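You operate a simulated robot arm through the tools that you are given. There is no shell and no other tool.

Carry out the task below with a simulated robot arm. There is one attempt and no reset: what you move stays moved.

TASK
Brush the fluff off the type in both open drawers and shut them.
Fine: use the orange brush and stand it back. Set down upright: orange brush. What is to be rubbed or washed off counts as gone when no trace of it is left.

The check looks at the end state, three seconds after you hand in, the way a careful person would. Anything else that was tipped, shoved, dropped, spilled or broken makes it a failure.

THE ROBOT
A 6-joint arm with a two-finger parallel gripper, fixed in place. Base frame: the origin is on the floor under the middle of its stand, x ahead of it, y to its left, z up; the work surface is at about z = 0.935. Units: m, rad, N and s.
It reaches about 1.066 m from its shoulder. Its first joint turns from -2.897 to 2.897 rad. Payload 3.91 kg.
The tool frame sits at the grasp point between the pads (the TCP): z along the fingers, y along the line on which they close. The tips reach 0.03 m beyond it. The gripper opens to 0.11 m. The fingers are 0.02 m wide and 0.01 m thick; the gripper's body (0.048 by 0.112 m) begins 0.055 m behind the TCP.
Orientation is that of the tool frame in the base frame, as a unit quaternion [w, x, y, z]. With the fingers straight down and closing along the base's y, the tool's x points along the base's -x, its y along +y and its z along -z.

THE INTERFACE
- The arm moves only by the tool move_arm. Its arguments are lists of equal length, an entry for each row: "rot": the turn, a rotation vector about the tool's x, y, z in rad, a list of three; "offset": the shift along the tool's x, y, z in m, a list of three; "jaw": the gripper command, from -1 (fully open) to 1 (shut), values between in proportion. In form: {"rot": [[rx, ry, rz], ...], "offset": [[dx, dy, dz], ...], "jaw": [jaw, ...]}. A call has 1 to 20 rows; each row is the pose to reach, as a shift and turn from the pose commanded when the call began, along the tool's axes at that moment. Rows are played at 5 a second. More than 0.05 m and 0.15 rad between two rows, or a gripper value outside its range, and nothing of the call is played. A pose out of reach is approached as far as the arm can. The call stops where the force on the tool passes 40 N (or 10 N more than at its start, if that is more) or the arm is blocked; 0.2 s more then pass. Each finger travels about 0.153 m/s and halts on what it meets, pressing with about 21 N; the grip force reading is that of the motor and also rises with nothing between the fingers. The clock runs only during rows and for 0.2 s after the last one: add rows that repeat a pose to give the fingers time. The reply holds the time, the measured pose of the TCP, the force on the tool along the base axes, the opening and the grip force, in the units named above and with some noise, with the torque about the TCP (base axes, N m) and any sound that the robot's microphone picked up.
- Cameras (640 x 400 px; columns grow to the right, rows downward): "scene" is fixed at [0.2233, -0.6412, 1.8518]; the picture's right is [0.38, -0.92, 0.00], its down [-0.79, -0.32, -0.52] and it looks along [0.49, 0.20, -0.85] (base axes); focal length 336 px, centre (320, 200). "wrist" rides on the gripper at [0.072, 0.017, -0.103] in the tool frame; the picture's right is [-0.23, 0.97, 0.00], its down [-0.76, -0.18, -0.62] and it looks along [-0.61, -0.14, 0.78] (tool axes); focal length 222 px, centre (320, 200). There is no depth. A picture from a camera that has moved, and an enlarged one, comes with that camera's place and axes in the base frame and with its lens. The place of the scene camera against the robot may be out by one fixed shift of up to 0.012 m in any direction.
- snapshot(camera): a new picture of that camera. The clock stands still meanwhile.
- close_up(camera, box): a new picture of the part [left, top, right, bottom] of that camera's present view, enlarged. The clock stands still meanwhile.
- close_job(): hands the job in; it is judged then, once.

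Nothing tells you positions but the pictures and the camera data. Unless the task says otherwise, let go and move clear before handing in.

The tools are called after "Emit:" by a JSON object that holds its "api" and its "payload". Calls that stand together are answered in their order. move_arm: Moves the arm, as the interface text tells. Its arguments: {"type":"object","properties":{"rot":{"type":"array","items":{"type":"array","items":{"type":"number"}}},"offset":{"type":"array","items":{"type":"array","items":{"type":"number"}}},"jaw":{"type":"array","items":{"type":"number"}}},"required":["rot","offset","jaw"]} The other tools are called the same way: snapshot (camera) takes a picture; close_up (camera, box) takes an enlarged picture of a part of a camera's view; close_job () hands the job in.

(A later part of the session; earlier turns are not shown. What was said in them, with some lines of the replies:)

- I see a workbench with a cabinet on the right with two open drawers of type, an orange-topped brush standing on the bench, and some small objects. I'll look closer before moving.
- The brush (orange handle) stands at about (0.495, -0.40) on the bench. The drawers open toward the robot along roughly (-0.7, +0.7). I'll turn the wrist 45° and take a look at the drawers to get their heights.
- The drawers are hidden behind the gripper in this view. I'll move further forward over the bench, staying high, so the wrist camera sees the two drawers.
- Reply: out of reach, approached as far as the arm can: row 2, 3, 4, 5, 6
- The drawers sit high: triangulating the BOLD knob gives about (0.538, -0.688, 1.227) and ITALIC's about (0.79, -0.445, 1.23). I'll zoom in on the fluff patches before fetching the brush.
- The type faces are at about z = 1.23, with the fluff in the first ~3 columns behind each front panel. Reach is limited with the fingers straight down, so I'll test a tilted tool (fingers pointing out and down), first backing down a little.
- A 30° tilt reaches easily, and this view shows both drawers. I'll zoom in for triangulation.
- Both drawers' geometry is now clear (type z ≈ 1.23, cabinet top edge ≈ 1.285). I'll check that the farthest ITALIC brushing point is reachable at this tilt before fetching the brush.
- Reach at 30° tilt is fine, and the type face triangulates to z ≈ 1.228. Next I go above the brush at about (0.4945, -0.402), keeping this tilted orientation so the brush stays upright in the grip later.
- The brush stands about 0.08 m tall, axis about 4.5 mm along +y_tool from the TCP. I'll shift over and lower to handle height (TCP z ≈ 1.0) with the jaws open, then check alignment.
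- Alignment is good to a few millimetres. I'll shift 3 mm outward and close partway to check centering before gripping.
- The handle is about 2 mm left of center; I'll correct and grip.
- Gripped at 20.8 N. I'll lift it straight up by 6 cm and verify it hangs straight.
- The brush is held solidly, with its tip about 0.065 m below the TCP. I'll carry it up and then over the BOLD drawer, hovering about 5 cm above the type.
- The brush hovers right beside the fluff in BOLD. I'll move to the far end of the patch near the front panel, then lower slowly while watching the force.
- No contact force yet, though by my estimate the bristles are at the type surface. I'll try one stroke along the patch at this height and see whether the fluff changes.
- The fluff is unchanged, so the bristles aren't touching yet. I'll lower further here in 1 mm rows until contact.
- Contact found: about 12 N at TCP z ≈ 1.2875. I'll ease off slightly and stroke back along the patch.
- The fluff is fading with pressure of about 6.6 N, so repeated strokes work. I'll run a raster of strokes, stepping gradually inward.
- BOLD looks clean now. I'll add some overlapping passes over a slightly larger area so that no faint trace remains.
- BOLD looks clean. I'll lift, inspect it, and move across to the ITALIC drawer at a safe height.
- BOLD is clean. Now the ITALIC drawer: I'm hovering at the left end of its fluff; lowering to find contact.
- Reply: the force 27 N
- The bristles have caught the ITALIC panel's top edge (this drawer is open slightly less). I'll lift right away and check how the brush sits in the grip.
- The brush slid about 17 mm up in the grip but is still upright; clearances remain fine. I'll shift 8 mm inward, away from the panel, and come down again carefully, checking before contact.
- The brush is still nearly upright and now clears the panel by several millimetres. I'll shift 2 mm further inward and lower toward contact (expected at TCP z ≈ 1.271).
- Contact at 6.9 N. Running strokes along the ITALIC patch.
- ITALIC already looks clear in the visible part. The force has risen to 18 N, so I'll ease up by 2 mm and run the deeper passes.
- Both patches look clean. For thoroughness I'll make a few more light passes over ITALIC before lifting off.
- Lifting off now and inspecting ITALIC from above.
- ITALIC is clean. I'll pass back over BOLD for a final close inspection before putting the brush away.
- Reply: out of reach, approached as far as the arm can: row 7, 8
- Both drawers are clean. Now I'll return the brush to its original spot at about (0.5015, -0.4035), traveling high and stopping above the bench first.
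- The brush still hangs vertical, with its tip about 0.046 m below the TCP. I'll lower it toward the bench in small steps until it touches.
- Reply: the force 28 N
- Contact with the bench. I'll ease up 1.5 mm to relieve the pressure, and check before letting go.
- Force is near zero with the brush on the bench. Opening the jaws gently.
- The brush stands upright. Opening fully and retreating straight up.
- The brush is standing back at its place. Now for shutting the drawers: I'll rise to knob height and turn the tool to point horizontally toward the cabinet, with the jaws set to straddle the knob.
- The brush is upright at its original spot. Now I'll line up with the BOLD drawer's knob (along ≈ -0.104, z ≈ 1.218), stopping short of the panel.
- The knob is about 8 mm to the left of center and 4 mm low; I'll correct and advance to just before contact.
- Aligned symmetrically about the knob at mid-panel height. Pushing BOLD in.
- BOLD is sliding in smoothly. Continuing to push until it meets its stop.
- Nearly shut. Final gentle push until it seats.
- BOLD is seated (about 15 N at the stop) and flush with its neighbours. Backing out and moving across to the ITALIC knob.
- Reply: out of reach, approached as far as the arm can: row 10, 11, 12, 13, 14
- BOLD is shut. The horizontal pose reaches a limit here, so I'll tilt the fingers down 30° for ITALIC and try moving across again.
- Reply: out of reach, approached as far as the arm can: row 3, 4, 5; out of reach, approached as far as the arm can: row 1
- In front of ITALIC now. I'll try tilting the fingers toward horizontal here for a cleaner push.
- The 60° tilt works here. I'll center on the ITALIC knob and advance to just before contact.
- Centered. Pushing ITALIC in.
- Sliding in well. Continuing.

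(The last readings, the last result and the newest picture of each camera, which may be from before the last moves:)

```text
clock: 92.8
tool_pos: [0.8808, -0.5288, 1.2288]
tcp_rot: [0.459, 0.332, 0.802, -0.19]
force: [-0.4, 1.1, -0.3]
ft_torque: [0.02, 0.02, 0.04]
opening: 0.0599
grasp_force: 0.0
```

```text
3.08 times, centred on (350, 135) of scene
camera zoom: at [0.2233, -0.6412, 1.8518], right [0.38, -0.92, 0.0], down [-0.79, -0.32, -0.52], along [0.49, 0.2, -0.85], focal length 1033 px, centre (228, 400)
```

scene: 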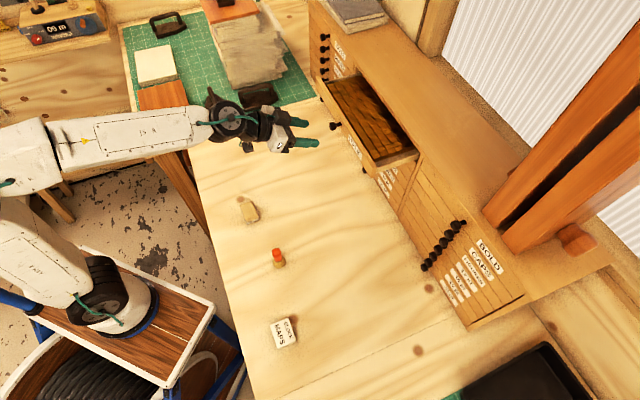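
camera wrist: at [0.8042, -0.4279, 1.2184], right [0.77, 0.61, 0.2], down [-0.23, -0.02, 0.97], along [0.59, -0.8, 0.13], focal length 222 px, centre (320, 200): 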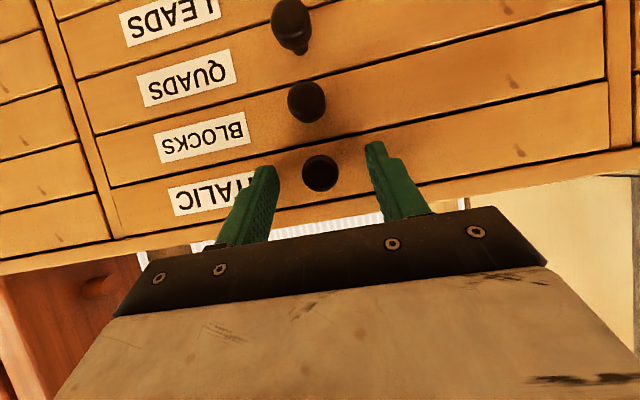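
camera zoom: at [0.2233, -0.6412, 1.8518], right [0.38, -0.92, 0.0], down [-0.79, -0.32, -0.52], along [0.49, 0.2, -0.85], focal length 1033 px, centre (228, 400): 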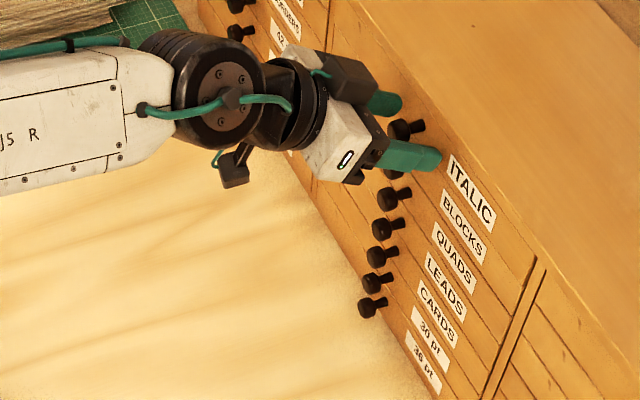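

Emit:
{"api": "move_arm", "payload": {"rot": [[0, 0, 0], [0, 0, 0], [0, 0, 0], [0, 0, 0]], "offset": [[-0.001, 0, 0.0017], [-0.002, 0, 0.0035], [-0.0028, 0, 0.0048], [-0.0028, 0, 0.0048]], "jaw": [-0.09, -0.09, -0.09, -0.09]}}

Emit:
{"api": "snapshot", "payload": {"camera": "wrist"}}

```text
clock: 93.6
tool_pos: [0.8834, -0.5298, 1.2293]
tcp_rot: [0.458, 0.333, 0.802, -0.19]
force: [-25.5, 25.4, 3.1]
ft_torque: [0.36, -0.11, 1.14]
opening: 0.0594
grasp_force: 0.1
stopped in row 3: the force on the tool passed its limit at 46 N (the readings are from after the stop); the commanded pose is now the measured one
```

```text
taken
camera wrist: at [0.8057, -0.4289, 1.219], right [0.77, 0.6, 0.2], down [-0.23, -0.02, 0.97], along [0.59, -0.8, 0.13], focal length 222 px, centre (320, 200)
```

wrist: 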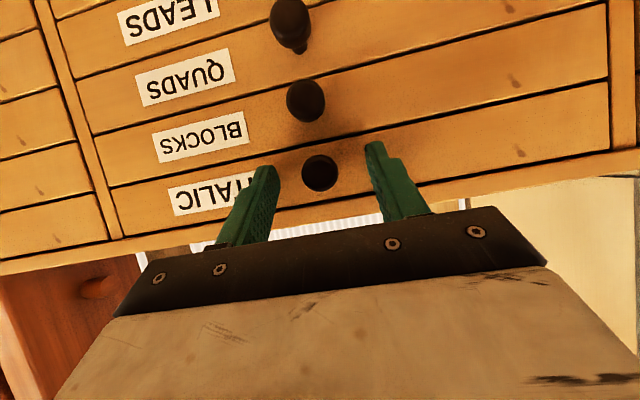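

ITALIC is seated against its stop. Backing away and taking a final look.

Emit:
{"api": "move_arm", "payload": {"rot": [[0, 0, 0], [0, 0, 0], [0, 0, 0], [0, 0, 0], [0, 0, 0], [0, 0, 0]], "offset": [[0.005, 0, -0.0087], [0.02, 0, -0.0346], [0.04, 0, -0.0693], [0.06, 0, -0.1039], [0.08, 0, -0.1386], [0.1, 0, -0.1732]], "jaw": [-0.09, -0.09, -0.09, -0.09, -0.09, -0.09]}}

Emit:
{"api": "snapshot", "payload": {"camera": "wrist"}}

Emit:
{"api": "snapshot", "payload": {"camera": "scene"}}

Emit:
{"api": "close_up", "payload": {"camera": "scene", "box": [330, 80, 550, 330]}}

```text
clock: 95.0
tool_pos: [0.7427, -0.3875, 1.2285]
tcp_rot: [0.457, 0.334, 0.802, -0.191]
force: [0.7, -0.4, -0.1]
ft_torque: [-0.02, -0.04, 0.01]
opening: 0.0601
grasp_force: 0.0
```

```text
taken
camera wrist: at [0.6647, -0.2872, 1.2183], right [0.77, 0.61, 0.2], down [-0.23, -0.02, 0.97], along [0.59, -0.8, 0.12], focal length 222 px, centre (320, 200)
```

wrist: 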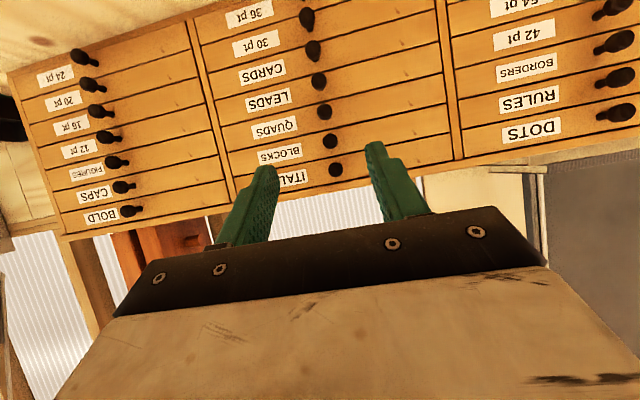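

```text
taken
```

scene: 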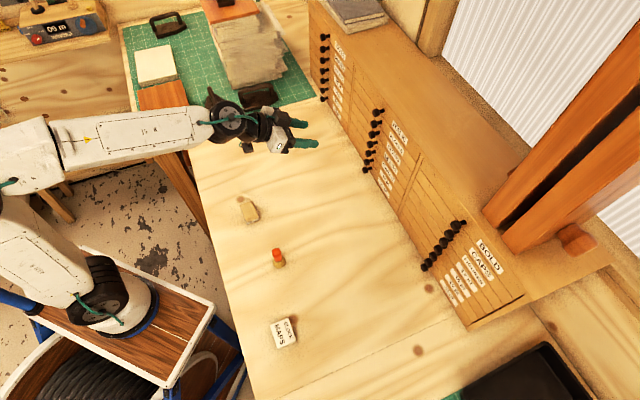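

```text
1.60 times, centred on (440, 205) of scene
camera zoom: at [0.2233, -0.6412, 1.8518], right [0.38, -0.92, 0.0], down [-0.79, -0.32, -0.52], along [0.49, 0.2, -0.85], focal length 537 px, centre (128, 192)
```

zoom: 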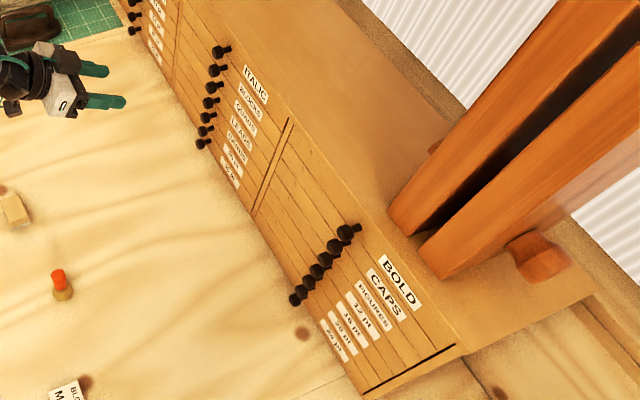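

Emit:
{"api": "close_up", "payload": {"camera": "scene", "box": [220, 180, 320, 360]}}

Emit:
{"api": "close_up", "payload": {"camera": "scene", "box": [340, 80, 440, 200]}}

Emit:
{"api": "close_up", "payload": {"camera": "wrist", "box": [30, 130, 230, 250]}}

Emit:
{"api": "close_up", "payload": {"camera": "wrist", "box": [220, 90, 480, 230]}}

```text
2.22 times, centred on (270, 270) of scene
camera zoom: at [0.2233, -0.6412, 1.8518], right [0.38, -0.92, 0.0], down [-0.79, -0.32, -0.52], along [0.49, 0.2, -0.85], focal length 746 px, centre (431, 44)
```

zoom: 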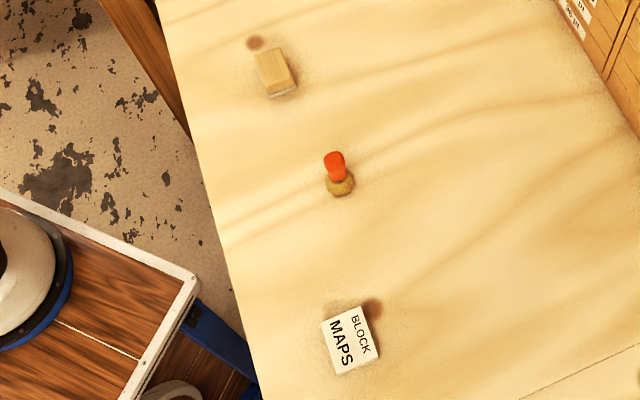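

```text
3.33 times, centred on (390, 140) of scene
camera zoom: at [0.2233, -0.6412, 1.8518], right [0.38, -0.92, 0.0], down [-0.79, -0.32, -0.52], along [0.49, 0.2, -0.85], focal length 1119 px, centre (87, 400)
```

zoom: 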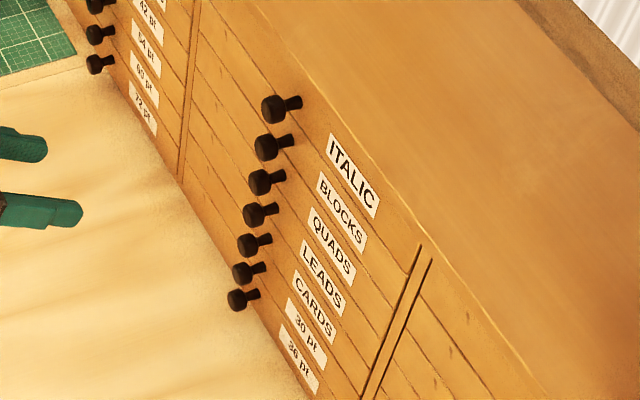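

```text
3.20 times, centred on (130, 190) of wrist
camera zoom: at [0.6647, -0.2872, 1.2183], right [0.77, 0.61, 0.2], down [-0.23, -0.02, 0.97], along [0.59, -0.8, 0.12], focal length 711 px, centre (928, 232)
```

zoom: 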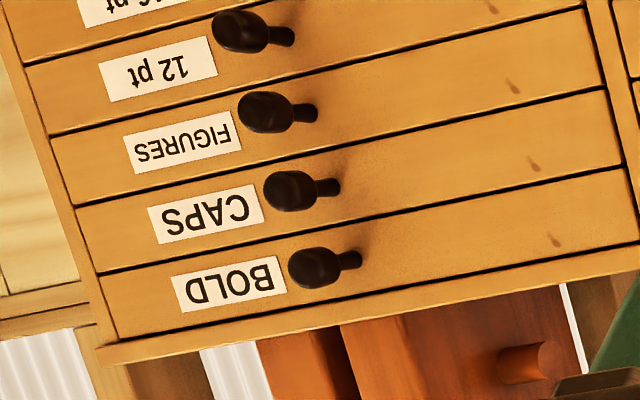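

```text
2.46 times, centred on (350, 160) of wrist
camera zoom: at [0.6647, -0.2872, 1.2183], right [0.77, 0.61, 0.2], down [-0.23, -0.02, 0.97], along [0.59, -0.8, 0.12], focal length 547 px, centre (246, 298)
```

zoom: 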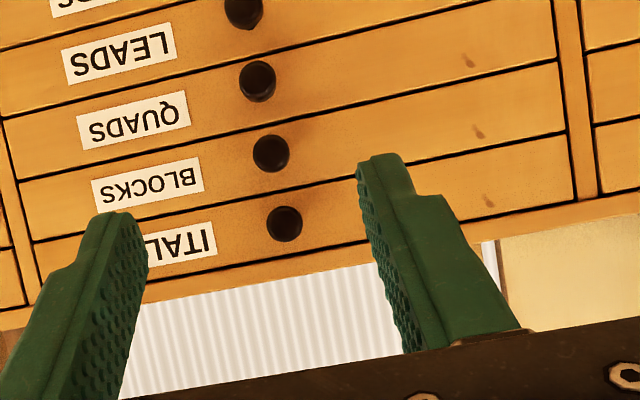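

Both drawers are shut flush and the fluff was gone from the type before I closed them. The brush stands upright at its spot, the eraser and label box haven't moved, and the gripper is empty and clear, so I'm handing in.

Emit:
{"api": "close_job", "payload": {}}

```text
The job is handed in.
```

I brushed the fluff off the type in both the BOLD and ITALIC drawers, shut both drawers, and handed the job in. I haven't seen the check's result.

- **Type:** close-ups of both drawers before closing showed no fluff left.
- **Drawers:** I pushed each one until it met its stop. Both now sit flush with the drawers around them.
- **Brush:** the orange brush stands upright within a few millimetres of where it started.
- **One slip:** on the first try at ITALIC, the bristles came down on the drawer's front edge at about 26 N. That pushed the brush about 17 mm up in the grip. I lifted off, moved it inward and carried on. I saw no mark on the drawer front or the brush afterwards.

The wooden eraser block and the MAPS label box are where they were. The gripper is empty and clear of everything.
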